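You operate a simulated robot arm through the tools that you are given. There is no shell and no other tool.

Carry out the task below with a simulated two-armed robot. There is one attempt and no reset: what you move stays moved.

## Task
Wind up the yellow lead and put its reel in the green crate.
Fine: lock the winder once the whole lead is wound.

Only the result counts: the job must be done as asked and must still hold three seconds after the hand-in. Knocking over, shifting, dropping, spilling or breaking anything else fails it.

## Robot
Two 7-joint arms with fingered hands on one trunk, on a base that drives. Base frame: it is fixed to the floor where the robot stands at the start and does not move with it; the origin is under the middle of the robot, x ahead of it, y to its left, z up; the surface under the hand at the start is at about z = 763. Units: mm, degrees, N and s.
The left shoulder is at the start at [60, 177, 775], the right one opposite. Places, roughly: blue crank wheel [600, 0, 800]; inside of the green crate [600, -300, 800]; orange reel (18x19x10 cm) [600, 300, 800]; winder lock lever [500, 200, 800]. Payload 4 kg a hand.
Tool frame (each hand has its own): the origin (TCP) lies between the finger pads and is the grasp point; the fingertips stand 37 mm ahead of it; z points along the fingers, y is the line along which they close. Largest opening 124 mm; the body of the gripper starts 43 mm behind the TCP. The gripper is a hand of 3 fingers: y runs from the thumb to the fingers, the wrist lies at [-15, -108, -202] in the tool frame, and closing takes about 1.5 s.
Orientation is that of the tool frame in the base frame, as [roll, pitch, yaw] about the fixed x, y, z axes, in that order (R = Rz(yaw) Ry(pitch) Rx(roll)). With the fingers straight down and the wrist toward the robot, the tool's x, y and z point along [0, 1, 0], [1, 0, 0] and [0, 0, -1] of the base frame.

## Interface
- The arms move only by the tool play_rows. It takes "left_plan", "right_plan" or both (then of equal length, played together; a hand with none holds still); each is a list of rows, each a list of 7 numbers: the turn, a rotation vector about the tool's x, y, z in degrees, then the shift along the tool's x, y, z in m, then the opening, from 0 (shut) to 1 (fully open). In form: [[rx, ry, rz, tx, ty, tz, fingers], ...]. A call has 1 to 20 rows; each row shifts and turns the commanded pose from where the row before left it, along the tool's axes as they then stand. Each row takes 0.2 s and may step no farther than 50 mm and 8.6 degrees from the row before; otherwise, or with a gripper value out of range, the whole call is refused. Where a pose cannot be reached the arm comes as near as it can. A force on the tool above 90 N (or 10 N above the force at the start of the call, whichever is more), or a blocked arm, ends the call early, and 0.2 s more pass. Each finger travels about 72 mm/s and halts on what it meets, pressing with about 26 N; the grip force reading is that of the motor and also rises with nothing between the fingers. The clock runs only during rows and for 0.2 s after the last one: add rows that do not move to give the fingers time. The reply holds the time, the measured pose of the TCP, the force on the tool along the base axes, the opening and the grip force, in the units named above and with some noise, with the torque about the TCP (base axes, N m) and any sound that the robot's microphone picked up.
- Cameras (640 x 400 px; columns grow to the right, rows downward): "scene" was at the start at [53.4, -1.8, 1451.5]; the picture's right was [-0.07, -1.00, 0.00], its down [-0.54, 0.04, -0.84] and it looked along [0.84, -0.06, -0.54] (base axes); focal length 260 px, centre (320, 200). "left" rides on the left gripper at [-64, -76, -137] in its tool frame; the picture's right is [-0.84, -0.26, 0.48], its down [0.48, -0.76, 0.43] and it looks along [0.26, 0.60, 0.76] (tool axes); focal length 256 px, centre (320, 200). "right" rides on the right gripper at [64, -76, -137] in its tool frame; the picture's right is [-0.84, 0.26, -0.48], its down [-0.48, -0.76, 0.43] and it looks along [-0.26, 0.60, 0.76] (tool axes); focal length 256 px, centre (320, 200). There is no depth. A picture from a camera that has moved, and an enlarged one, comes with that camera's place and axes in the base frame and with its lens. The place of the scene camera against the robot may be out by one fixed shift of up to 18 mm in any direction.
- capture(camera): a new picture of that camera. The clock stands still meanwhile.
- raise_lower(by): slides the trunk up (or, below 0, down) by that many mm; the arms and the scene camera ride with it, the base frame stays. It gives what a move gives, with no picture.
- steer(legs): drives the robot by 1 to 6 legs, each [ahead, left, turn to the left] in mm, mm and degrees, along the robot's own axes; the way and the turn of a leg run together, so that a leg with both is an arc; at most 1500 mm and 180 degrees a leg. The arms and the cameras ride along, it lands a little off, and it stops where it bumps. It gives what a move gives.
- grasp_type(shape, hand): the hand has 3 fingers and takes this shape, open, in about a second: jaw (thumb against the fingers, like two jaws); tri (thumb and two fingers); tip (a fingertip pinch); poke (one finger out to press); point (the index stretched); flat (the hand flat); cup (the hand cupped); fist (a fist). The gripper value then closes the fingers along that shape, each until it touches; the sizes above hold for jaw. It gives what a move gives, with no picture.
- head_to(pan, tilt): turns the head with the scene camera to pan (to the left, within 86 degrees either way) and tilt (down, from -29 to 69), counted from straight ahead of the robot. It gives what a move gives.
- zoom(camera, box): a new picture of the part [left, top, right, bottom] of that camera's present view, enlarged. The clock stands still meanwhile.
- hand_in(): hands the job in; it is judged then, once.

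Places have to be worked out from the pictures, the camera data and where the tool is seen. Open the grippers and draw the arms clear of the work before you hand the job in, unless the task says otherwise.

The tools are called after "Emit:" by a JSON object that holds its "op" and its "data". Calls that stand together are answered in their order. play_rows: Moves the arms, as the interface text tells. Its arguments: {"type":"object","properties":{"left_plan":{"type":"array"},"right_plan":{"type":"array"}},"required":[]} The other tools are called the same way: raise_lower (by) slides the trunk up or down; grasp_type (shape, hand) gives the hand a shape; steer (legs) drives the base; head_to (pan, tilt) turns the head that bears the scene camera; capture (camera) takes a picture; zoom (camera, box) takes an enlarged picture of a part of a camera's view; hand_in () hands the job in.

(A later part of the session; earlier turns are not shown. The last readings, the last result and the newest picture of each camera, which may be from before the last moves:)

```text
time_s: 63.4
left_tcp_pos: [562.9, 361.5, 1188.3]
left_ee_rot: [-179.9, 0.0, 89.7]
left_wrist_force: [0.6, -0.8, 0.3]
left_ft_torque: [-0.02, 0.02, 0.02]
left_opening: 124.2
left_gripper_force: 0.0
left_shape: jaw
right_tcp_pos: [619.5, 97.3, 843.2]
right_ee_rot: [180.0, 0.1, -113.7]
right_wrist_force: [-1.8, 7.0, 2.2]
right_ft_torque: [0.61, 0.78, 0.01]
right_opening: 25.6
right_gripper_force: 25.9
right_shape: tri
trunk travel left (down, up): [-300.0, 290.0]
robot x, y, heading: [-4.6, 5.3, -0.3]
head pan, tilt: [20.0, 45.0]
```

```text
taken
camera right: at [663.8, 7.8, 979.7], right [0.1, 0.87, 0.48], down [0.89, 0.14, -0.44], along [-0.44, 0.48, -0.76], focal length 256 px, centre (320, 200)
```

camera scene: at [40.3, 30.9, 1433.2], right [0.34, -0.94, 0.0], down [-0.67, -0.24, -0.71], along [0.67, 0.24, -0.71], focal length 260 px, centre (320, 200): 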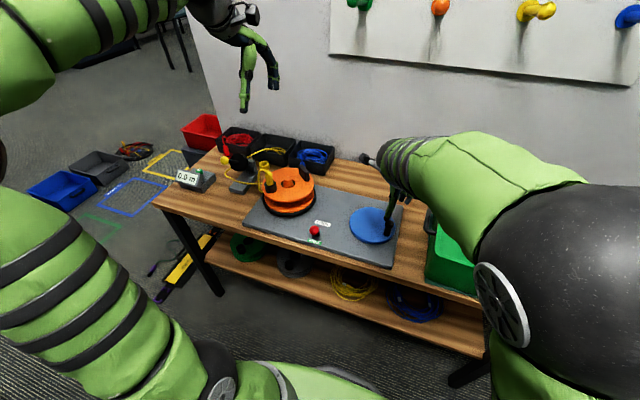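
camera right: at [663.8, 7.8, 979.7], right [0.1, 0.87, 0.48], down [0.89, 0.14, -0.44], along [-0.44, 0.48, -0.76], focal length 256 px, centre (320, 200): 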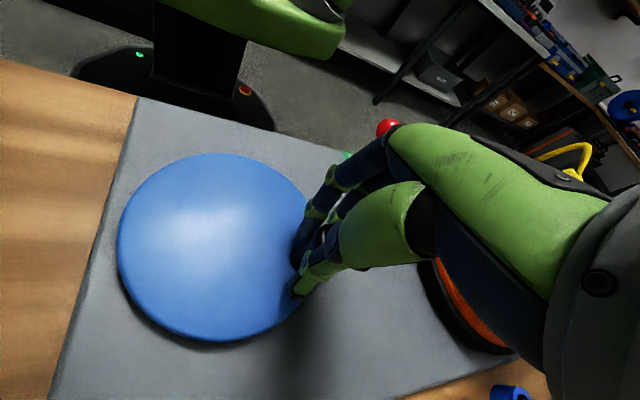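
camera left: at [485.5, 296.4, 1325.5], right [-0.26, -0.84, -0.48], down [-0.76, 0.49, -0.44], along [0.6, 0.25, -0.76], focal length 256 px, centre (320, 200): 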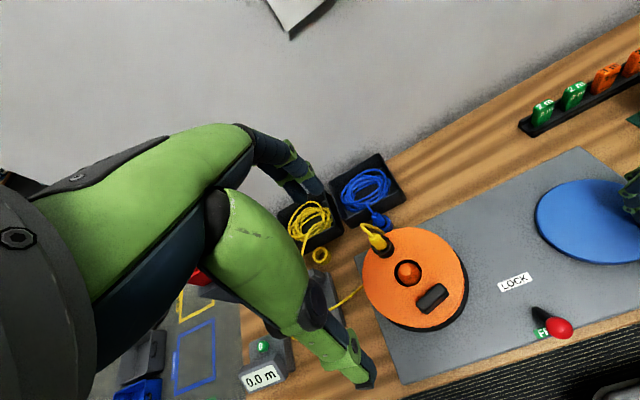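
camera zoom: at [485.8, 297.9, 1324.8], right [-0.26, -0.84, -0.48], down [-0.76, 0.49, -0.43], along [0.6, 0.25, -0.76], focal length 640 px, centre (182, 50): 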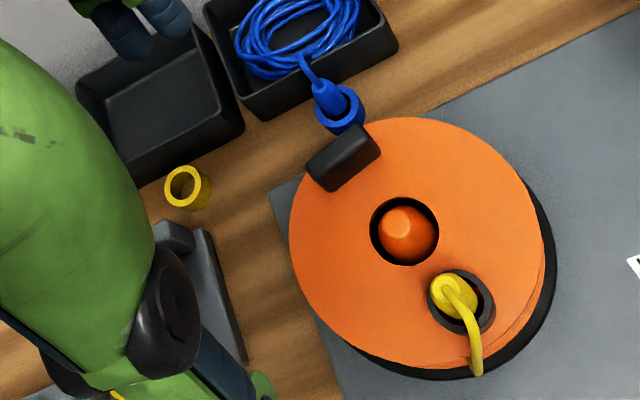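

The reel made exactly one more turn and stays tidy. Now I open the right hand, lift off the crank and turn it back toward its normal heading.

Emit:
{"op": "play_rows", "data": {"right_plan": [[0, 0, 0, 0, 0, 0, 0.3], [0, 0, 0, 0, 0, 0, 0.6], [0, 0, 0, 0, 0, -0.03, 0.7], [0, 0, 0, 0, 0, -0.045, 0.7], [0, 0, 0, 0, 0, -0.045, 0.7], [0, 0, 0, 0, 0, -0.045, 0.7], [0, 0, 0, 0, 0, -0.045, 0.7], [0, 0, 8.4, 0, 0, 0, 0.7], [0, 0, 8.4, 0, 0, 0, 0.7], [0, 0, 8.4, 0, 0, 0, 0.7], [0, 0, 8.4, 0, 0, 0, 0.7], [0, 0, 8.4, 0, 0, 0, 0.7], [0, 0, 8.4, 0, 0, 0, 0.7], [0, 0, 8.4, 0, 0, 0, 0.7], [0, 0, 8.4, 0, 0, 0, 0.7], [0, 0, 8.4, 0, 0, 0, 0.7], [0, 0, 8.4, 0, 0, 0, 0.7], [0, 0, 8.4, 0, 0, 0, 0.7], [0, 0, 8.4, 0, 0, 0, 0.7], [0, 0, 8.4, 0, 0, 0, 0.7]]}}

Emit:
{"op": "play_rows", "data": {"right_plan": [[0, 0, 8.4, 0, 0, 0, 0.7], [0, 0, 8.4, 0, 0, 0, 0.7], [0, 0, 8.4, 0, 0, 0, 0.7], [0, 0, 8.4, 0, 0, 0, 0.7], [0, 0, 8.4, 0, 0, 0, 0.7], [0, 0, 5, 0, 0, 0, 0.7], [0, 0, 0, -0.045, 0, -0.015, 0.7], [0, 0, 0, -0.045, 0, -0.015, 0.7], [0, 0, 0, -0.045, 0, -0.015, 0.7], [0, 0, 0, -0.045, 0, -0.015, 0.7], [0, 0, 0, -0.045, 0, -0.015, 0.7], [0, 0, 0, -0.045, 0, -0.015, 0.7]]}}

Emit:
{"op": "capture", "data": {"camera": "scene"}}

```text
time_s: 67.6
left_tcp_pos: [562.6, 361.4, 1189.4]
left_ee_rot: [-180.0, -0.1, 89.6]
left_wrist_force: [0.3, -0.1, 0.2]
left_ft_torque: [-0.03, 0.01, 0.05]
left_opening: 123.6
left_gripper_force: 0.1
left_shape: jaw
right_tcp_pos: [599.8, 73.7, 1024.4]
right_ee_rot: [179.9, 0.0, 136.7]
right_wrist_force: [0.3, -0.2, -0.3]
right_ft_torque: [-0.05, -0.03, 0.01]
right_opening: 86.9
right_gripper_force: 0.1
right_shape: tri
right hand out of reach, approached as far as the arm can: row 6, 7
trunk travel left (down, up): [-300.0, 290.0]
robot x, y, heading: [1.8, -0.9, -0.3]
head pan, tilt: [20.0, 45.0]
```

```text
time_s: 70.2
left_tcp_pos: [562.5, 360.8, 1187.9]
left_ee_rot: [-180.0, 0.0, 89.8]
left_wrist_force: [0.3, 0.0, -0.3]
left_ft_torque: [-0.02, -0.01, -0.02]
left_opening: 124.0
left_gripper_force: 0.0
left_shape: jaw
right_tcp_pos: [599.1, -198.1, 1111.9]
right_ee_rot: [-179.9, -0.1, 89.9]
right_wrist_force: [0.5, 0.8, -0.3]
right_ft_torque: [0.02, 0.04, 0.0]
right_opening: 86.8
right_gripper_force: 0.0
right_shape: tri
trunk travel left (down, up): [-300.0, 290.0]
robot x, y, heading: [-4.0, -3.1, -0.2]
head pan, tilt: [20.0, 45.0]
```

```text
taken
camera scene: at [40.2, 30.4, 1433.2], right [0.34, -0.94, 0.0], down [-0.67, -0.24, -0.71], along [0.67, 0.24, -0.71], focal length 260 px, centre (320, 200)
```

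scene: 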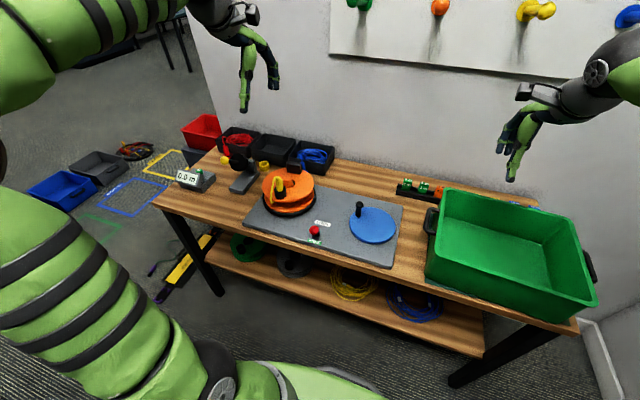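

The right hand is parked clear over the crate side. Next I bring the left hand above the lever (knob now near (475, 198)) to push it to LOCK.

Emit:
{"op": "play_rows", "data": {"left_plan": [[0, 0, 0, -0.0272, -0.0141, 0.03, 0.8], [0, 0, 0, -0.0272, -0.0141, 0.03, 0.6], [0, 0, 0, -0.0272, -0.0141, 0.03, 0.5], [0, 0, 0, -0.0272, -0.0141, 0.03, 0.5], [0, 0, 0, -0.0272, -0.0141, 0.03, 0.5], [0, 0, 0, -0.0272, -0.0141, 0.03, 0.5], [0, 0, 0, 0, 0, 0.04, 0.5], [0, 0, 0, 0, 0, 0.04, 0.5], [0, 0, 0, 0, 0, 0, 0.5]]}}

Emit:
{"op": "capture", "data": {"camera": "left"}}

Emit:
{"op": "zoom", "data": {"camera": "scene", "box": [270, 190, 350, 250]}}

```text
time_s: 72.2
left_tcp_pos: [477.3, 196.1, 928.1]
left_ee_rot: [-179.9, 0.0, 89.7]
left_wrist_force: [-0.4, -0.1, -0.3]
left_ft_torque: [-0.02, 0.01, 0.03]
left_opening: 62.1
left_gripper_force: 0.0
left_shape: jaw
right_tcp_pos: [599.6, -197.4, 1112.0]
right_ee_rot: [-179.9, 0.0, 89.9]
right_wrist_force: [0.4, -0.2, -0.2]
right_ft_torque: [0.0, 0.02, -0.01]
right_opening: 86.5
right_gripper_force: 0.1
right_shape: tri
trunk travel left (down, up): [-300.0, 290.0]
robot x, y, heading: [-1.2, -3.0, -0.3]
head pan, tilt: [20.0, 45.0]
```

```text
taken
camera left: at [400.8, 132.1, 1064.5], right [-0.26, -0.84, -0.48], down [-0.76, 0.49, -0.44], along [0.6, 0.25, -0.76], focal length 256 px, centre (320, 200)
```

left: 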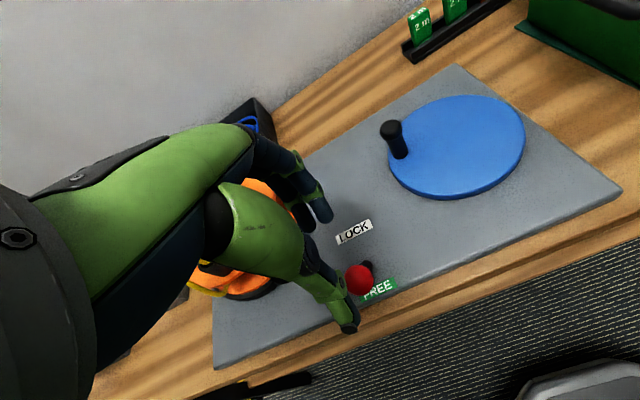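

```text
6.67 times, centred on (310, 220) of scene
camera zoom: at [40.4, 30.7, 1433.2], right [0.34, -0.94, 0.0], down [-0.67, -0.24, -0.71], along [0.67, 0.24, -0.71], focal length 1735 px, centre (387, 67)
```

zoom: 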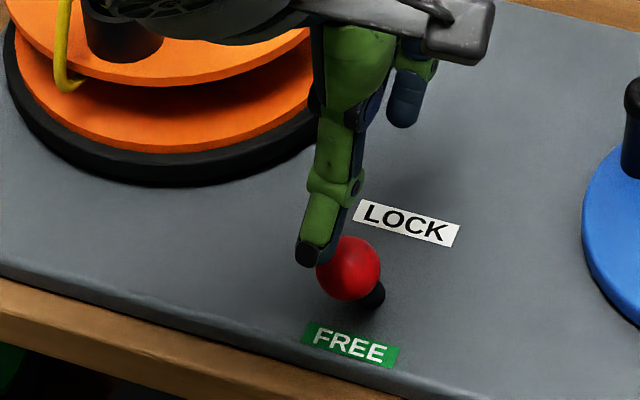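

The hand is centred on the knob (476, 197). I lower around it and push it away from the robot toward LOCK in 12 mm steps.

Emit:
{"op": "play_rows", "data": {"left_plan": [[0, 0, 0, 0.001, 0, 0.026, 0.5], [0, 0, 0, 0, 0, 0.026, 0.5], [0, 0, 0, 0, 0, 0.024, 0.5], [0, 0, 0, 0, 0, 0, 0.4], [0, 0, 0, 0, 0, 0, 0.4], [0, 0, 0, 0, 0.012, 0, 0.4], [0, 0, 0, 0, 0.012, 0, 0.4], [0, 0, 0, 0, 0.012, 0, 0.4], [0, 0, 0, 0, 0.012, 0, 0.4], [0, 0, 0, 0, 0.012, 0, 0.4], [0, 0, 0, 0, 0.008, 0, 0.4], [0, 0, 0, 0, 0, 0, 0.4]]}}

Emit:
{"op": "zoom", "data": {"camera": "left", "box": [240, 160, 440, 345]}}

```text
time_s: 74.8
left_tcp_pos: [543.8, 198.6, 851.0]
left_ee_rot: [-180.0, -0.1, 89.7]
left_wrist_force: [-7.4, -0.2, 0.2]
left_ft_torque: [0.03, 0.02, 0.04]
left_opening: 53.9
left_gripper_force: 0.1
left_shape: jaw
right_tcp_pos: [599.0, -196.7, 1112.0]
right_ee_rot: [180.0, -0.2, 89.9]
right_wrist_force: [0.0, 1.1, -0.2]
right_ft_torque: [0.0, -0.01, -0.04]
right_opening: 86.6
right_gripper_force: 0.1
right_shape: tri
trunk travel left (down, up): [-300.0, 290.0]
robot x, y, heading: [-0.9, -1.8, -0.2]
head pan, tilt: [20.0, 45.0]
```

```text
2.16 times, centred on (340, 252) of left
camera zoom: at [468.0, 134.9, 987.8], right [-0.26, -0.84, -0.48], down [-0.76, 0.49, -0.43], along [0.6, 0.25, -0.76], focal length 554 px, centre (277, 86)
```

zoom: 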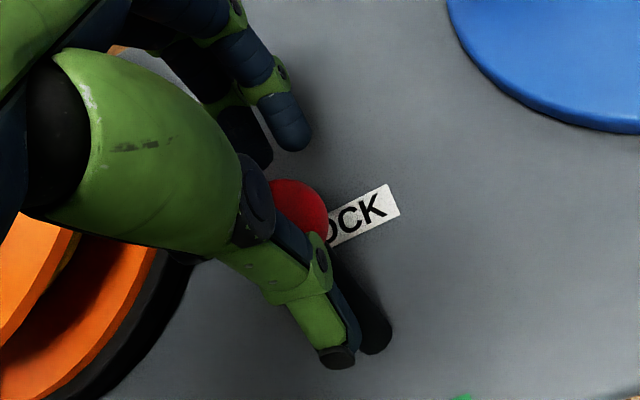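

The thumb meets a stop (7.4 N) with the knob over LOCK near x = 539. I press a few millimetres more to be sure, then back off.

Emit:
{"op": "play_rows", "data": {"left_plan": [[0, 0, 0, 0, 0.004, 0, 0.4], [0, 0, 0, 0, 0, 0, 0.4], [0, 0, 0, 0, -0.006, 0, 0.4], [0, 0, 0, 0, -0.006, 0, 0.45], [0, 0, 0, 0, 0, -0.03, 0.5], [0, 0, 0, 0, 0, -0.045, 0.6], [0, 0, 0, 0, 0, -0.045, 0.8], [0, 0, 0, 0, 0, -0.045, 0.8], [0, 0, 0, 0.04, 0, -0.02, 0.8], [0, 0, 0, 0.04, 0, -0.02, 0.8], [0, 0, 0, 0.04, 0, -0.02, 0.8]]}}

Emit:
{"op": "zoom", "data": {"camera": "scene", "box": [270, 190, 350, 250]}}

Emit:
{"op": "capture", "data": {"camera": "left"}}

Emit:
{"op": "capture", "data": {"camera": "right"}}

```text
time_s: 77.2
left_tcp_pos: [535.5, 319.7, 1076.9]
left_ee_rot: [-179.9, -0.1, 89.6]
left_wrist_force: [0.0, 0.7, 0.1]
left_ft_torque: [-0.01, -0.04, 0.02]
left_opening: 99.0
left_gripper_force: 0.1
left_shape: jaw
right_tcp_pos: [599.5, -197.8, 1113.0]
right_ee_rot: [-179.9, -0.1, 89.8]
right_wrist_force: [0.6, 0.1, -0.4]
right_ft_torque: [0.01, 0.01, -0.02]
right_opening: 86.6
right_gripper_force: 0.0
right_shape: tri
trunk travel left (down, up): [-300.0, 290.0]
robot x, y, heading: [-1.6, -3.3, -0.4]
head pan, tilt: [20.0, 45.0]
```

```text
6.67 times, centred on (310, 220) of scene
camera zoom: at [40.1, 30.9, 1433.2], right [0.34, -0.94, 0.0], down [-0.67, -0.24, -0.71], along [0.67, 0.24, -0.71], focal length 1735 px, centre (387, 67)
```

zoom: 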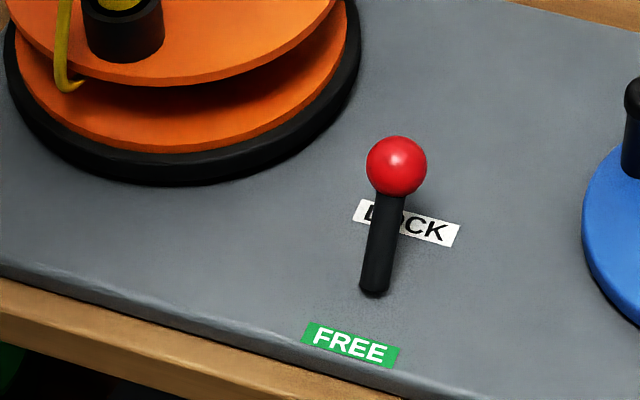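

```text
taken
camera left: at [459.1, 256.6, 1213.5], right [-0.26, -0.84, -0.48], down [-0.76, 0.49, -0.44], along [0.6, 0.25, -0.76], focal length 256 px, centre (320, 200)
```

left: 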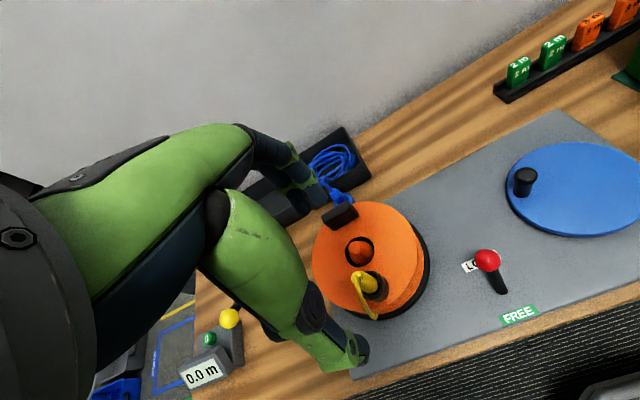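

```text
taken
camera right: at [523.1, -133.5, 1248.9], right [0.25, -0.84, 0.48], down [-0.76, -0.48, -0.44], along [0.6, -0.26, -0.76], focal length 256 px, centre (320, 200)
```

right: 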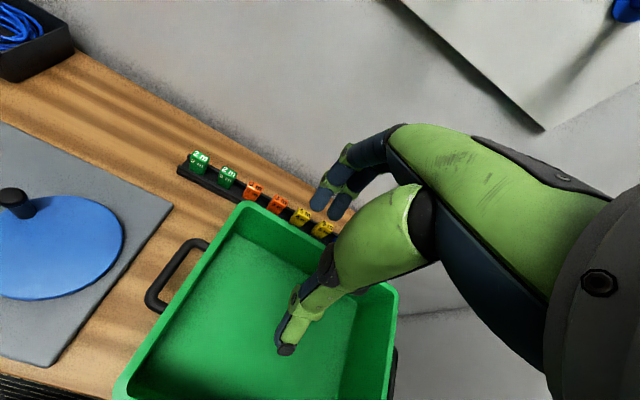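

The lever now leans to LOCK just as at the start. Next is the reel: I zoom in to locate its handle, spindle and plug.

Emit:
{"op": "zoom", "data": {"camera": "left", "box": [290, 180, 450, 330]}}

Emit:
{"op": "zoom", "data": {"camera": "scene", "box": [255, 160, 325, 220]}}

```text
2.67 times, centred on (370, 255) of left
camera zoom: at [459.1, 256.6, 1213.5], right [-0.26, -0.84, -0.48], down [-0.76, 0.49, -0.44], along [0.6, 0.25, -0.76], focal length 683 px, centre (187, 53)
```

zoom: 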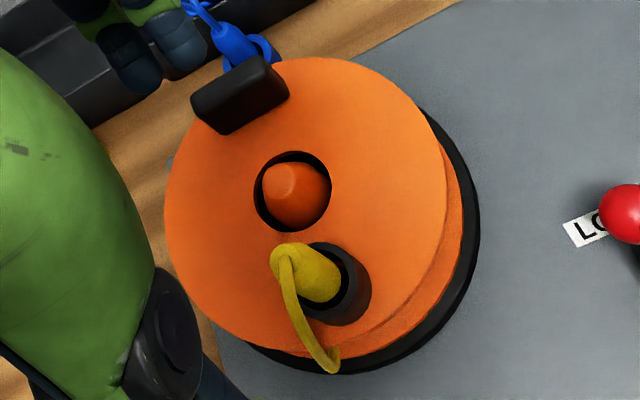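

```text
6.67 times, centred on (290, 190) of scene
camera zoom: at [40.1, 30.9, 1433.2], right [0.34, -0.94, 0.0], down [-0.67, -0.24, -0.71], along [0.67, 0.24, -0.71], focal length 1735 px, centre (520, 267)
```

zoom: 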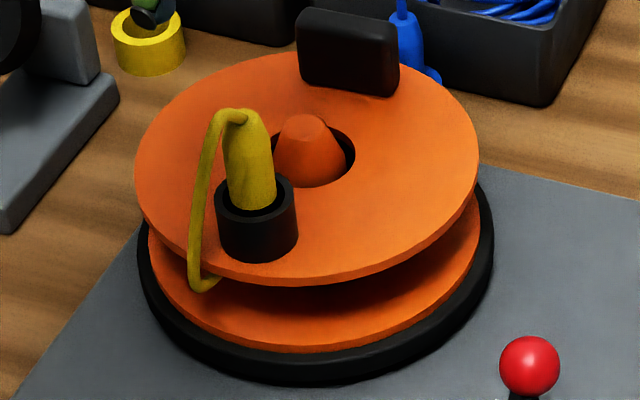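

The top flange is near z ≈ 845 with axis about (618, 345); the handle block lies on the far side near (680, 347), long side along y. I move the left hand above it for a closer look.

Emit:
{"op": "play_rows", "data": {"left_plan": [[0, 0, 0, 0.0052, 0.029, 0.01, 0.9], [0, 0, 0, 0.0052, 0.029, 0.01, 0.9], [0, 0, 0, 0.0052, 0.029, 0.01, 0.9], [0, 0, 0, 0.0052, 0.029, 0.015, 0.9], [0, 0, 0, 0.0052, 0.029, 0.025, 0.9], [0, 0, 0, 0, 0, 0, 0.9]]}}

Emit:
{"op": "capture", "data": {"camera": "left"}}

Emit:
{"op": "zoom", "data": {"camera": "scene", "box": [245, 120, 345, 220]}}

```text
time_s: 78.6
left_tcp_pos: [683.2, 344.2, 1010.3]
left_ee_rot: [-180.0, 0.0, 89.7]
left_wrist_force: [0.1, 0.2, -0.3]
left_ft_torque: [-0.03, -0.02, 0.01]
left_opening: 111.2
left_gripper_force: 0.1
left_shape: jaw
right_tcp_pos: [599.7, -196.5, 1111.6]
right_ee_rot: [179.9, -0.1, 89.8]
right_wrist_force: [-0.2, 0.9, 0.2]
right_ft_torque: [0.01, 0.0, -0.03]
right_opening: 86.6
right_gripper_force: 0.0
right_shape: tri
trunk travel left (down, up): [-300.0, 290.0]
robot x, y, heading: [1.0, 1.2, -0.3]
head pan, tilt: [20.0, 45.0]
```

```text
taken
camera left: at [607.0, 281.0, 1146.5], right [-0.26, -0.84, -0.48], down [-0.76, 0.49, -0.43], along [0.6, 0.25, -0.76], focal length 256 px, centre (320, 200)
```

left: 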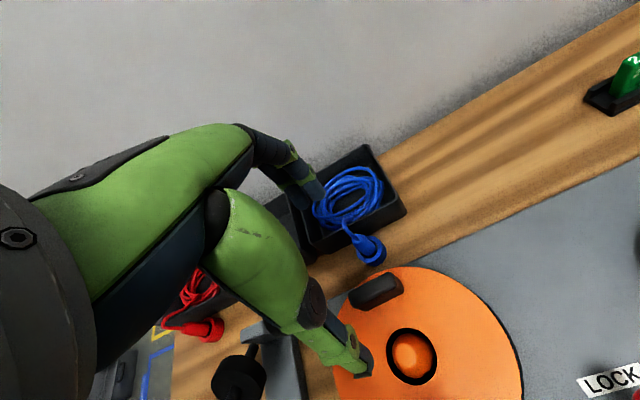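

```text
4.00 times, centred on (295, 170) of scene
camera zoom: at [40.4, 30.8, 1433.2], right [0.34, -0.94, 0.0], down [-0.67, -0.24, -0.71], along [0.67, 0.24, -0.71], focal length 1041 px, centre (420, 320)
```

zoom: 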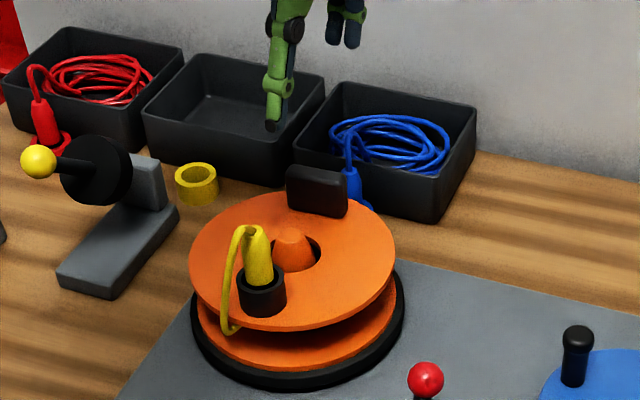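

Emit:
{"op": "zoom", "data": {"camera": "left", "box": [310, 220, 510, 400]}}

```text
2.22 times, centred on (410, 310) of left
camera zoom: at [607.0, 281.0, 1146.5], right [-0.26, -0.84, -0.48], down [-0.76, 0.49, -0.43], along [0.6, 0.25, -0.76], focal length 569 px, centre (120, -44)
```

zoom: 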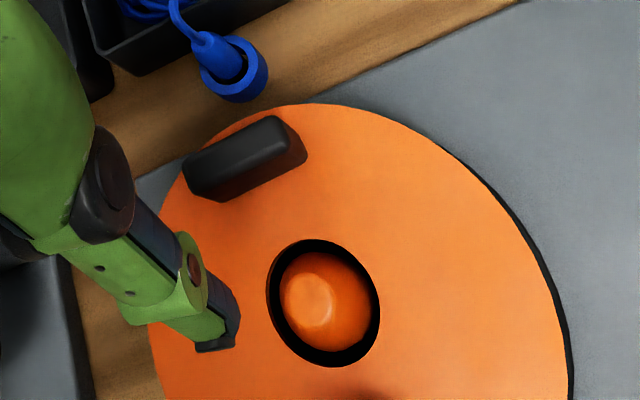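

The handle's top is at about (682.6, 346, 878), roughly 20 mm thick and 50 mm long, and the hand is straight above it. I narrow the opening to 50 mm to stay clear of the spindle cone and descend to just above the flange.

Emit:
{"op": "play_rows", "data": {"left_plan": [[0, 0, 0, 0.0015, -0.0005, 0.025, 0.6], [0, 0, 0, 0, 0, 0.025, 0.4], [0, 0, 0, 0, 0, 0.02, 0.4], [0, 0, 0, 0, 0, 0, 0.4], [0, 0, 0, 0, 0, 0, 0.4]]}}

Emit:
{"op": "capture", "data": {"camera": "left"}}

Emit:
{"op": "zoom", "data": {"camera": "scene", "box": [250, 130, 330, 200]}}

```text
time_s: 79.8
left_tcp_pos: [681.9, 346.8, 938.7]
left_ee_rot: [-180.0, 0.0, 89.7]
left_wrist_force: [0.2, 0.3, -0.9]
left_ft_torque: [0.01, 0.01, -0.02]
left_opening: 50.0
left_gripper_force: 0.0
left_shape: jaw
right_tcp_pos: [598.7, -196.4, 1113.0]
right_ee_rot: [-180.0, -0.1, 89.7]
right_wrist_force: [-0.1, -0.9, 0.0]
right_ft_torque: [0.02, -0.01, 0.01]
right_opening: 86.9
right_gripper_force: 0.0
right_shape: tri
trunk travel left (down, up): [-300.0, 290.0]
robot x, y, heading: [2.1, -3.2, -0.3]
head pan, tilt: [20.0, 45.0]
```

```text
taken
camera left: at [606.3, 282.9, 1074.2], right [-0.26, -0.84, -0.48], down [-0.76, 0.49, -0.43], along [0.6, 0.25, -0.76], focal length 256 px, centre (320, 200)
```

left: 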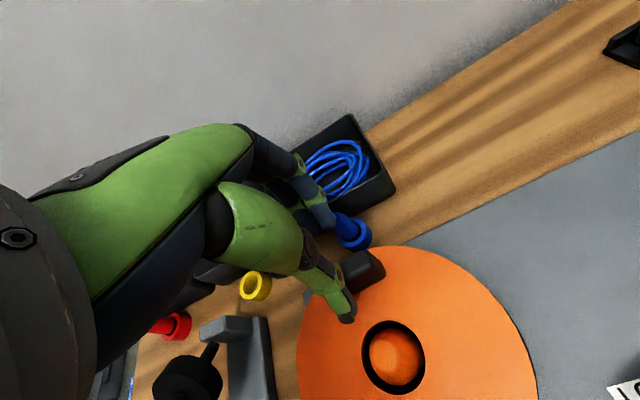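

```text
5.71 times, centred on (290, 165) of scene
camera zoom: at [40.3, 30.7, 1433.2], right [0.34, -0.94, 0.0], down [-0.67, -0.24, -0.71], along [0.67, 0.24, -0.71], focal length 1487 px, centre (491, 400)
```

zoom: 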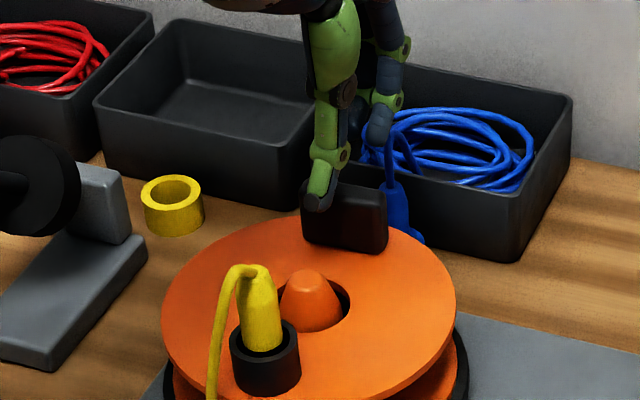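

Before lowering further I want to be sure the far fingers stay clear of the blue plug and its cable behind the reel, so I zoom in on that spot.

Emit:
{"op": "zoom", "data": {"camera": "left", "box": [240, 130, 440, 330]}}

Emit:
{"op": "zoom", "data": {"camera": "scene", "box": [280, 125, 330, 175]}}

Emit:
{"op": "capture", "data": {"camera": "right"}}

```text
2.00 times, centred on (340, 230) of left
camera zoom: at [606.3, 282.9, 1074.2], right [-0.26, -0.84, -0.48], down [-0.76, 0.49, -0.43], along [0.6, 0.25, -0.76], focal length 512 px, centre (280, 140)
```

zoom: 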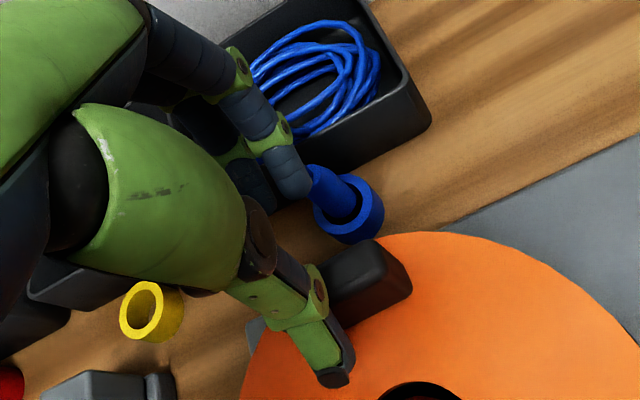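

```text
8.00 times, centred on (305, 150) of scene
camera zoom: at [40.3, 30.7, 1433.2], right [0.34, -0.94, 0.0], down [-0.67, -0.24, -0.71], along [0.67, 0.24, -0.71], focal length 2082 px, centre (440, 600)
```

zoom: 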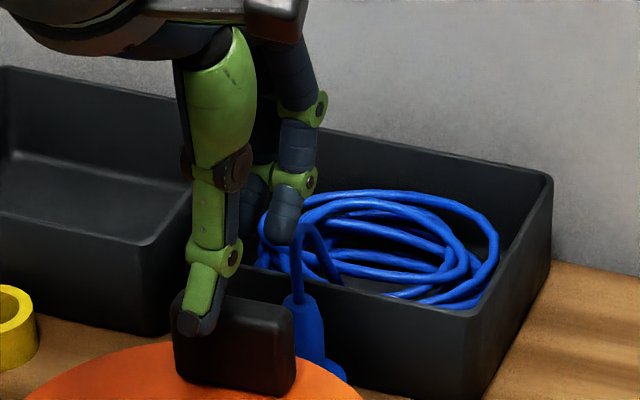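

```text
taken
camera right: at [523.3, -133.6, 1248.9], right [0.25, -0.84, 0.48], down [-0.76, -0.48, -0.44], along [0.6, -0.26, -0.76], focal length 256 px, centre (320, 200)
```

right: 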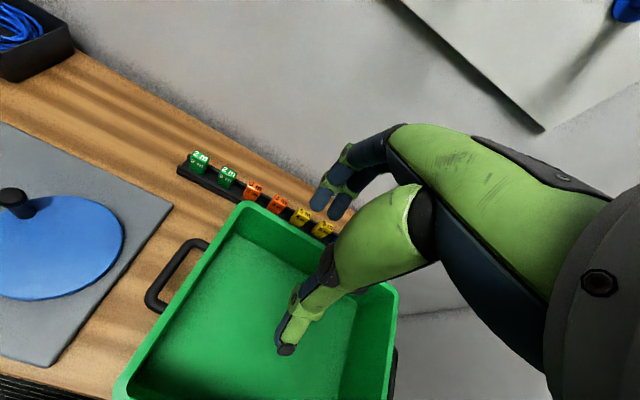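

The blue plug's cable loop tops out near z ≈ 892 at x ≈ 750, so I keep the fingers close to the handle: opening about 34 mm and the hand 2 mm nearer to me. I descend 25 mm and check the clearance.

Emit:
{"op": "play_rows", "data": {"left_plan": [[0, 0, 0, 0, -0.002, 0, 0.28], [0, 0, 0, 0, 0, 0, 0.28], [0, 0, 0, 0, 0, 0.0125, 0.28], [0, 0, 0, 0, 0, 0.0125, 0.28], [0, 0, 0, 0, 0, 0, 0.28]]}}

Emit:
{"op": "zoom", "data": {"camera": "left", "box": [240, 130, 440, 330]}}

Emit:
{"op": "zoom", "data": {"camera": "scene", "box": [280, 125, 330, 175]}}

```text
time_s: 81.0
left_tcp_pos: [680.3, 347.2, 912.0]
left_ee_rot: [179.9, 0.1, 89.6]
left_wrist_force: [0.3, -0.7, -0.3]
left_ft_torque: [0.0, -0.02, 0.03]
left_opening: 35.2
left_gripper_force: 0.1
left_shape: jaw
right_tcp_pos: [599.3, -196.9, 1111.5]
right_ee_rot: [-179.9, -0.2, 89.9]
right_wrist_force: [0.1, -0.1, 0.2]
right_ft_torque: [-0.02, 0.01, 0.0]
right_opening: 86.5
right_gripper_force: 0.1
right_shape: tri
trunk travel left (down, up): [-300.0, 290.0]
robot x, y, heading: [-0.7, -5.5, -0.6]
head pan, tilt: [20.0, 45.0]
```

```text
2.00 times, centred on (340, 230) of left
camera zoom: at [604.5, 282.7, 1048.5], right [-0.26, -0.84, -0.48], down [-0.76, 0.49, -0.43], along [0.6, 0.25, -0.76], focal length 512 px, centre (280, 140)
```

zoom: 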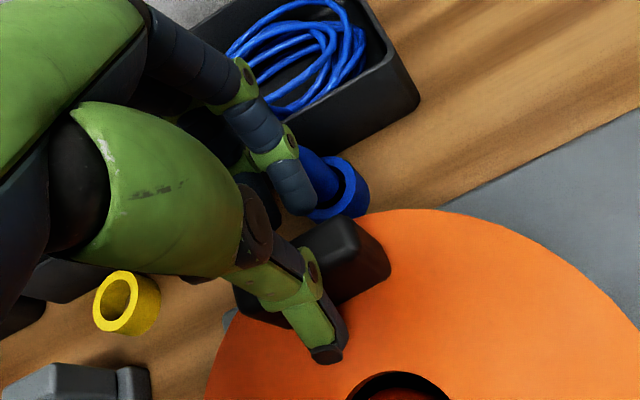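

```text
8.00 times, centred on (305, 150) of scene
camera zoom: at [40.4, 30.8, 1433.2], right [0.34, -0.94, 0.0], down [-0.67, -0.24, -0.71], along [0.67, 0.24, -0.71], focal length 2082 px, centre (440, 600)
```

zoom: 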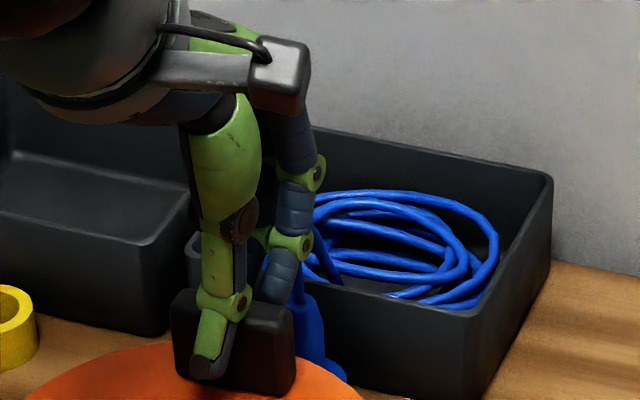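

Thumb and fingers straddle the handle with several millimetres on each side, and the fingers are still clear of the blue cable. I descend the last 24 mm and then close.

Emit:
{"op": "play_rows", "data": {"left_plan": [[0, 0, 0, 0, 0, 0.008, 0.28], [0, 0, 0, 0, 0, 0.008, 0.28], [0, 0, 0, 0, 0, 0.008, 0.28], [0, 0, 0, 0, 0, 0, 0.28]]}}

Emit:
{"op": "zoom", "data": {"camera": "left", "box": [240, 130, 440, 330]}}

Emit:
{"op": "zoom", "data": {"camera": "scene", "box": [280, 125, 330, 175]}}

```text
time_s: 82.0
left_tcp_pos: [678.9, 346.5, 889.4]
left_ee_rot: [179.9, 0.1, 89.7]
left_wrist_force: [-6.0, 0.4, 17.8]
left_ft_torque: [0.02, 0.24, -0.08]
left_opening: 29.6
left_gripper_force: 20.7
left_shape: jaw
right_tcp_pos: [598.8, -198.2, 1112.7]
right_ee_rot: [179.9, -0.1, 89.9]
right_wrist_force: [-0.2, 0.3, 0.6]
right_ft_torque: [0.01, 0.0, 0.04]
right_opening: 86.6
right_gripper_force: 0.0
right_shape: tri
trunk travel left (down, up): [-300.0, 290.0]
robot x, y, heading: [2.8, -2.6, -0.4]
head pan, tilt: [20.0, 45.0]
```

```text
2.00 times, centred on (340, 230) of left
camera zoom: at [602.5, 282.3, 1025.6], right [-0.26, -0.84, -0.48], down [-0.76, 0.49, -0.44], along [0.6, 0.25, -0.76], focal length 512 px, centre (280, 140)
```

zoom: 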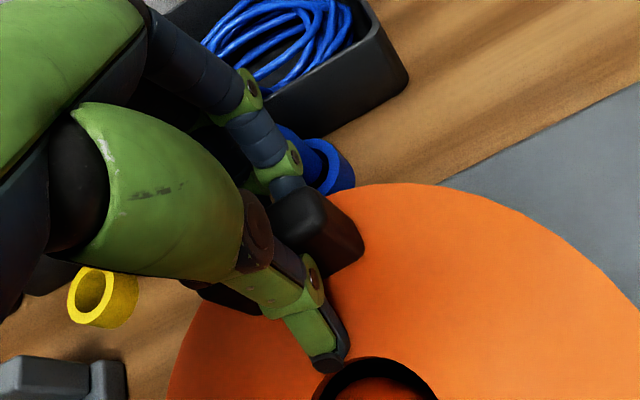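

```text
8.00 times, centred on (305, 150) of scene
camera zoom: at [38.6, 30.2, 1433.4], right [0.34, -0.94, 0.0], down [-0.66, -0.24, -0.71], along [0.67, 0.24, -0.71], focal length 2082 px, centre (440, 600)
```

zoom: 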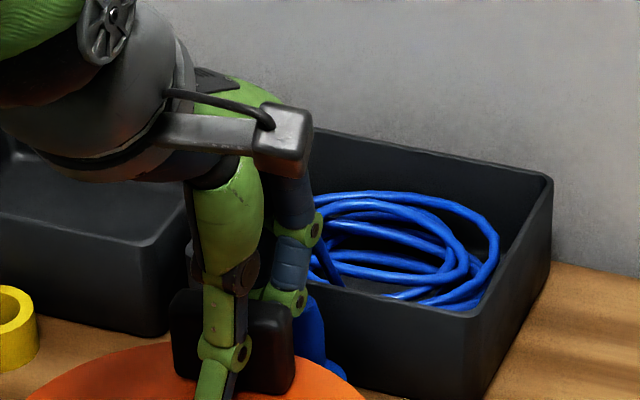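

The thumb tip has touched the flange (about 18 N upward), so I rise 3 mm and close firmly on the handle.

Emit:
{"op": "play_rows", "data": {"left_plan": [[0, 0, 0, 0, 0, -0.003, 0.28], [0, 0, 0, 0, 0, 0, 0.2], [0, 0, 0, 0, 0, 0, 0.1], [0, 0, 0, 0, 0, 0, 0], [0, 0, 0, 0, 0, 0, 0], [0, 0, 0, 0, 0, 0, 0]]}}

Emit:
{"op": "zoom", "data": {"camera": "left", "box": [240, 130, 440, 330]}}

Emit:
{"op": "zoom", "data": {"camera": "scene", "box": [250, 130, 330, 200]}}

```text
time_s: 83.4
left_tcp_pos: [679.9, 346.2, 892.2]
left_ee_rot: [179.9, 0.0, 89.7]
left_wrist_force: [0.3, 0.6, 0.2]
left_ft_torque: [0.07, -0.21, -0.01]
left_opening: 25.8
left_gripper_force: 26.3
left_shape: jaw
right_tcp_pos: [600.3, -196.6, 1113.0]
right_ee_rot: [-179.9, -0.1, 89.8]
right_wrist_force: [1.3, 0.9, 0.5]
right_ft_torque: [0.0, 0.0, -0.01]
right_opening: 86.8
right_gripper_force: 0.1
right_shape: tri
trunk travel left (down, up): [-300.0, 290.0]
robot x, y, heading: [0.8, 0.6, -0.4]
head pan, tilt: [20.0, 45.0]
```

```text
2.00 times, centred on (340, 230) of left
camera zoom: at [603.7, 282.7, 1028.5], right [-0.26, -0.84, -0.48], down [-0.76, 0.49, -0.43], along [0.6, 0.25, -0.76], focal length 512 px, centre (280, 140)
```

zoom: 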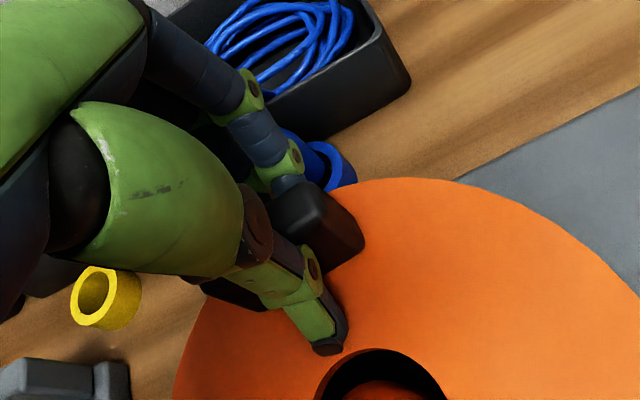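

```text
5.71 times, centred on (290, 165) of scene
camera zoom: at [40.6, 30.9, 1433.2], right [0.34, -0.94, 0.0], down [-0.67, -0.24, -0.71], along [0.67, 0.24, -0.71], focal length 1487 px, centre (491, 400)
```

zoom: 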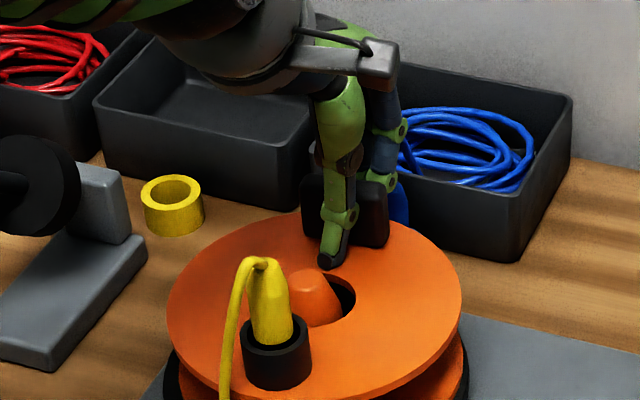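

The handle is held (25.8 mm, 26 N). I lift gently by 10 mm first to see the reel's weight and tilt.

Emit:
{"op": "play_rows", "data": {"left_plan": [[0, 0, 0, 0, 0, -0.003, 0], [0, 0, 0, 0, 0, -0.003, 0], [0, 0, 0, 0, 0, -0.004, 0], [0, 0, 0, 0, 0, 0, 0]]}}

Emit:
{"op": "zoom", "data": {"camera": "scene", "box": [250, 130, 330, 230]}}

Emit:
{"op": "capture", "data": {"camera": "right"}}

```text
time_s: 84.4
left_tcp_pos: [680.4, 345.9, 901.3]
left_ee_rot: [-180.0, 0.0, 89.8]
left_wrist_force: [-0.4, -0.1, -3.1]
left_ft_torque: [0.02, -0.2, 0.01]
left_opening: 26.1
left_gripper_force: 25.7
left_shape: jaw
right_tcp_pos: [598.7, -197.8, 1111.3]
right_ee_rot: [-179.9, -0.2, 89.8]
right_wrist_force: [0.0, -0.3, 0.4]
right_ft_torque: [-0.02, -0.01, -0.02]
right_opening: 86.5
right_gripper_force: 0.0
right_shape: tri
trunk travel left (down, up): [-300.0, 290.0]
robot x, y, heading: [-2.3, -2.3, -0.1]
head pan, tilt: [20.0, 45.0]
```

```text
4.00 times, centred on (290, 180) of scene
camera zoom: at [40.5, 30.9, 1433.2], right [0.34, -0.94, 0.0], down [-0.67, -0.24, -0.71], along [0.67, 0.24, -0.71], focal length 1041 px, centre (440, 280)
```

zoom: 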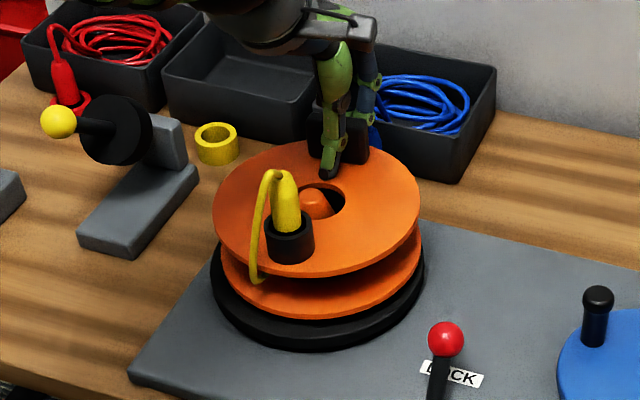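

```text
taken
camera right: at [523.4, -133.4, 1248.8], right [0.25, -0.84, 0.48], down [-0.76, -0.48, -0.44], along [0.6, -0.26, -0.76], focal length 256 px, centre (320, 200)
```

right: 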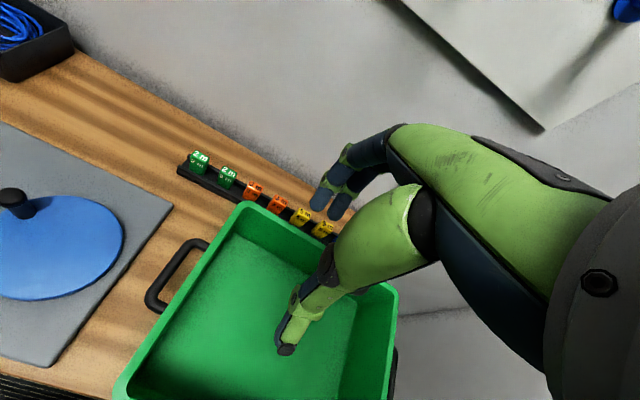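

The reel weighs only about 3 N and comes off level. I lift it on up to about z = 1080 so that it clears lever, crank and crate rim.

Emit:
{"op": "play_rows", "data": {"left_plan": [[0, 0, 0, 0, 0, -0.01, 0], [0, 0, 0, 0, 0, -0.015, 0], [0, 0, 0, 0, 0, -0.02, 0], [0, 0, 0, 0, 0, -0.02, 0], [0, 0, 0, 0, 0, -0.02, 0], [0, 0, 0, 0, 0, -0.02, 0], [0, 0, 0, 0, 0, -0.02, 0], [0, 0, 0, 0, 0, -0.02, 0], [0, 0, 0, 0, 0, -0.02, 0], [0, 0, 0, 0, 0, -0.01, 0], [0, 0, 0, 0, 0, 0, 0]]}}

Emit:
{"op": "capture", "data": {"camera": "scene"}}

Emit:
{"op": "capture", "data": {"camera": "left"}}

```text
time_s: 86.8
left_tcp_pos: [681.7, 346.5, 1076.4]
left_ee_rot: [180.0, -0.1, 89.7]
left_wrist_force: [-0.6, 0.8, -2.7]
left_ft_torque: [0.06, -0.17, 0.01]
left_opening: 25.6
left_gripper_force: 25.8
left_shape: jaw
right_tcp_pos: [599.6, -196.9, 1112.3]
right_ee_rot: [180.0, -0.1, 89.8]
right_wrist_force: [-0.3, 0.0, -0.1]
right_ft_torque: [-0.01, 0.0, 0.01]
right_opening: 86.7
right_gripper_force: 0.0
right_shape: tri
trunk travel left (down, up): [-300.0, 290.0]
robot x, y, heading: [0.1, 1.7, -0.3]
head pan, tilt: [20.0, 45.0]
```

```text
taken
camera scene: at [40.6, 30.9, 1433.2], right [0.34, -0.94, 0.0], down [-0.67, -0.24, -0.71], along [0.67, 0.24, -0.71], focal length 260 px, centre (320, 200)
```

scene: 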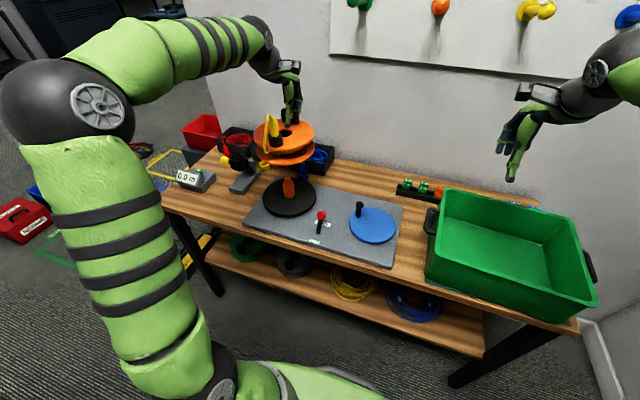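

```text
taken
camera left: at [604.9, 282.2, 1212.6], right [-0.26, -0.84, -0.48], down [-0.76, 0.49, -0.43], along [0.6, 0.25, -0.76], focal length 256 px, centre (320, 200)
```

left: 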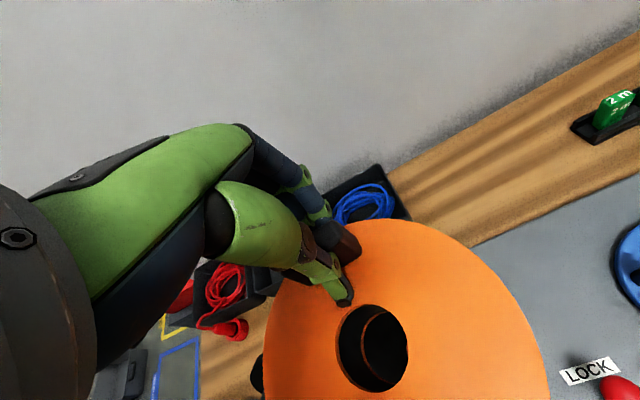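

The reel is free, hanging level and secure. Before driving to the right toward the crate, I look at the floor and space on that side.

Emit:
{"op": "head_to", "data": {"pan": -45, "tilt": 45}}

Emit:
{"op": "capture", "data": {"camera": "scene"}}

Emit:
{"op": "head_to", "data": {"pan": -80, "tilt": 55}}

Emit:
{"op": "capture", "data": {"camera": "scene"}}

```text
time_s: 88.2
left_tcp_pos: [681.8, 346.5, 1076.2]
left_ee_rot: [180.0, 0.0, 89.7]
left_wrist_force: [-0.5, 0.6, -3.3]
left_ft_torque: [0.02, -0.2, 0.01]
left_opening: 25.8
left_gripper_force: 25.6
left_shape: jaw
right_tcp_pos: [600.0, -197.3, 1111.7]
right_ee_rot: [-180.0, -0.2, 89.8]
right_wrist_force: [0.4, 0.2, -0.1]
right_ft_torque: [-0.02, 0.0, 0.0]
right_opening: 86.6
right_gripper_force: 0.0
right_shape: tri
trunk travel left (down, up): [-300.0, 290.0]
robot x, y, heading: [-1.4, 1.1, -0.1]
head pan, tilt: [-45.0, 45.0]
```

```text
taken
camera scene: at [21.3, -54.3, 1433.2], right [-0.71, -0.7, 0.0], down [-0.5, 0.5, -0.71], along [0.5, -0.5, -0.71], focal length 260 px, centre (320, 200)
```

scene: 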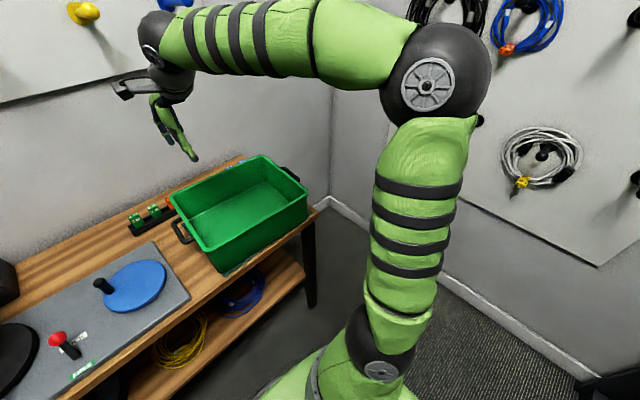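

```text
time_s: 89.2
left_tcp_pos: [680.8, 346.0, 1075.9]
left_ee_rot: [-179.9, 0.0, 89.7]
left_wrist_force: [0.1, 0.4, -3.1]
left_ft_torque: [0.05, -0.19, 0.01]
left_opening: 25.6
left_gripper_force: 26.2
left_shape: jaw
right_tcp_pos: [599.0, -197.1, 1111.9]
right_ee_rot: [-180.0, -0.1, 89.8]
right_wrist_force: [-1.0, -0.1, -0.2]
right_ft_torque: [0.0, -0.02, 0.04]
right_opening: 86.6
right_gripper_force: 0.1
right_shape: tri
trunk travel left (down, up): [-300.0, 290.0]
robot x, y, heading: [-2.5, -2.4, -0.1]
head pan, tilt: [-80.0, 55.0]
```

```text
taken
camera scene: at [-23.7, -67.7, 1419.8], right [-0.99, -0.17, 0.0], down [-0.14, 0.81, -0.57], along [0.1, -0.57, -0.82], focal length 260 px, centre (320, 200)
```

scene: 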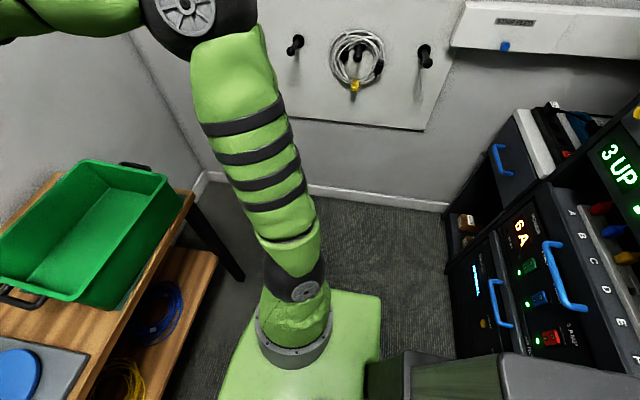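

The right wall is about 1.07 m away, so a 350 mm drive to the right leaves room for the right elbow. First I draw the reel 70 mm nearer to the robot, clear of the wall pegs.

Emit:
{"op": "play_rows", "data": {"left_plan": [[0, 0, 0, 0, -0.015, 0, 0], [0, 0, 0, 0, -0.02, 0, 0], [0, 0, 0, 0, -0.02, 0, 0], [0, 0, 0, 0, -0.015, 0, 0], [0, 0, 0, 0, 0, 0, 0]]}}

Emit:
{"op": "head_to", "data": {"pan": 10, "tilt": 40}}

Emit:
{"op": "capture", "data": {"camera": "scene"}}

```text
time_s: 90.4
left_tcp_pos: [611.8, 346.8, 1077.7]
left_ee_rot: [180.0, 0.0, 89.6]
left_wrist_force: [0.4, -0.9, -2.0]
left_ft_torque: [0.06, -0.19, 0.0]
left_opening: 25.5
left_gripper_force: 26.3
left_shape: jaw
right_tcp_pos: [599.4, -197.4, 1111.4]
right_ee_rot: [-179.9, 0.0, 89.7]
right_wrist_force: [0.3, 0.7, 0.0]
right_ft_torque: [0.02, 0.03, 0.03]
right_opening: 86.8
right_gripper_force: 0.0
right_shape: tri
trunk travel left (down, up): [-300.0, 290.0]
robot x, y, heading: [1.5, -2.7, -0.3]
head pan, tilt: [-80.0, 55.0]
```

```text
time_s: 92.1
left_tcp_pos: [611.0, 345.7, 1075.7]
left_ee_rot: [-180.0, 0.0, 89.8]
left_wrist_force: [-0.6, 0.8, -2.8]
left_ft_torque: [0.02, -0.2, -0.02]
left_opening: 25.7
left_gripper_force: 26.3
left_shape: jaw
right_tcp_pos: [598.3, -196.5, 1112.0]
right_ee_rot: [179.9, -0.1, 89.9]
right_wrist_force: [-0.1, -0.4, -0.8]
right_ft_torque: [0.02, -0.04, 0.02]
right_opening: 86.6
right_gripper_force: 0.1
right_shape: tri
trunk travel left (down, up): [-300.0, 290.0]
robot x, y, heading: [1.5, -3.5, -0.1]
head pan, tilt: [10.0, 40.0]
```

```text
taken
camera scene: at [47.8, 17.7, 1440.5], right [0.17, -0.99, 0.0], down [-0.63, -0.11, -0.77], along [0.75, 0.13, -0.64], focal length 260 px, centre (320, 200)
```

scene: 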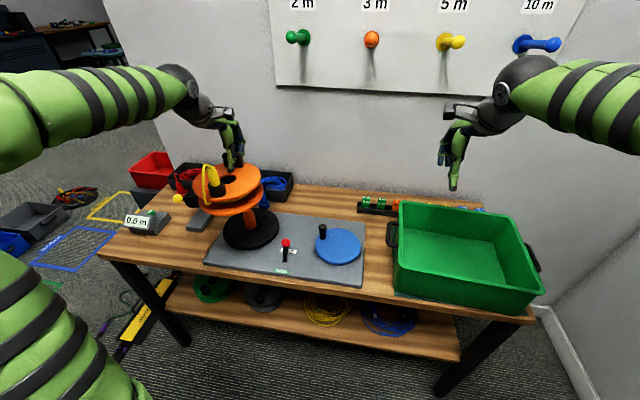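

The reel hangs level, and the platter with its cone stays behind on the board. I now drive the robot 350 mm to the right, parallel to the table.

Emit:
{"op": "steer", "data": {"legs": [[0, -350, 0]]}}

Emit:
{"op": "capture", "data": {"camera": "scene"}}

Emit:
{"op": "capture", "data": {"camera": "left"}}

```text
time_s: 94.3
left_tcp_pos: [609.1, -4.6, 1077.0]
left_ee_rot: [180.0, 0.0, 90.0]
left_wrist_force: [0.5, -0.3, -3.4]
left_ft_torque: [0.05, -0.21, -0.02]
left_opening: 25.8
left_gripper_force: 25.9
left_shape: jaw
right_tcp_pos: [599.9, -546.7, 1111.4]
right_ee_rot: [-180.0, -0.1, 90.1]
right_wrist_force: [-0.1, -1.0, 0.4]
right_ft_torque: [0.04, -0.01, 0.01]
right_opening: 86.8
right_gripper_force: 0.0
right_shape: tri
trunk travel left (down, up): [-300.0, 290.0]
robot x, y, heading: [-5.3, -355.3, -0.2]
head pan, tilt: [10.0, 40.0]
```

```text
taken
camera scene: at [46.9, -334.2, 1440.5], right [0.17, -0.98, 0.0], down [-0.63, -0.11, -0.77], along [0.75, 0.13, -0.64], focal length 260 px, centre (320, 200)
```

scene: 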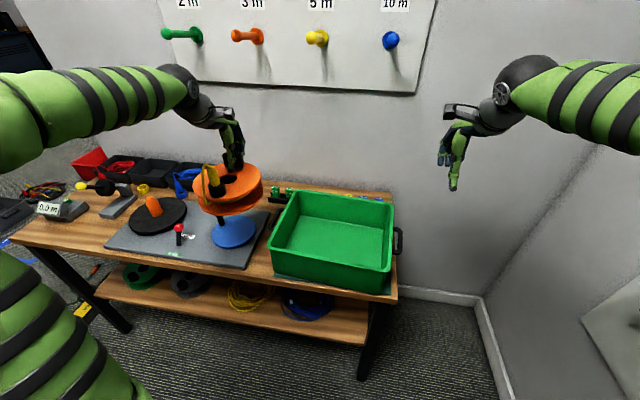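

```text
taken
camera left: at [533.3, -67.6, 1213.2], right [-0.26, -0.84, -0.48], down [-0.76, 0.48, -0.43], along [0.6, 0.25, -0.76], focal length 256 px, centre (320, 200)
```

left: 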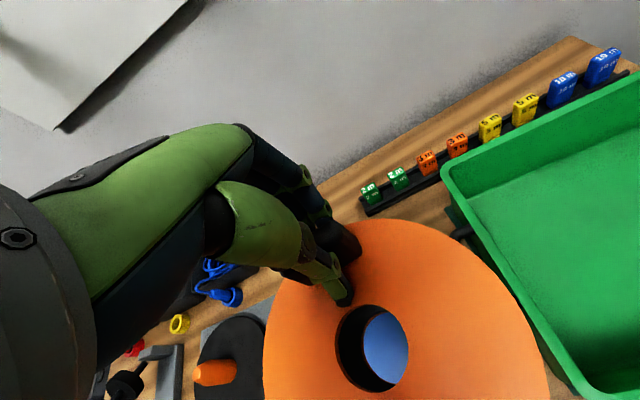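

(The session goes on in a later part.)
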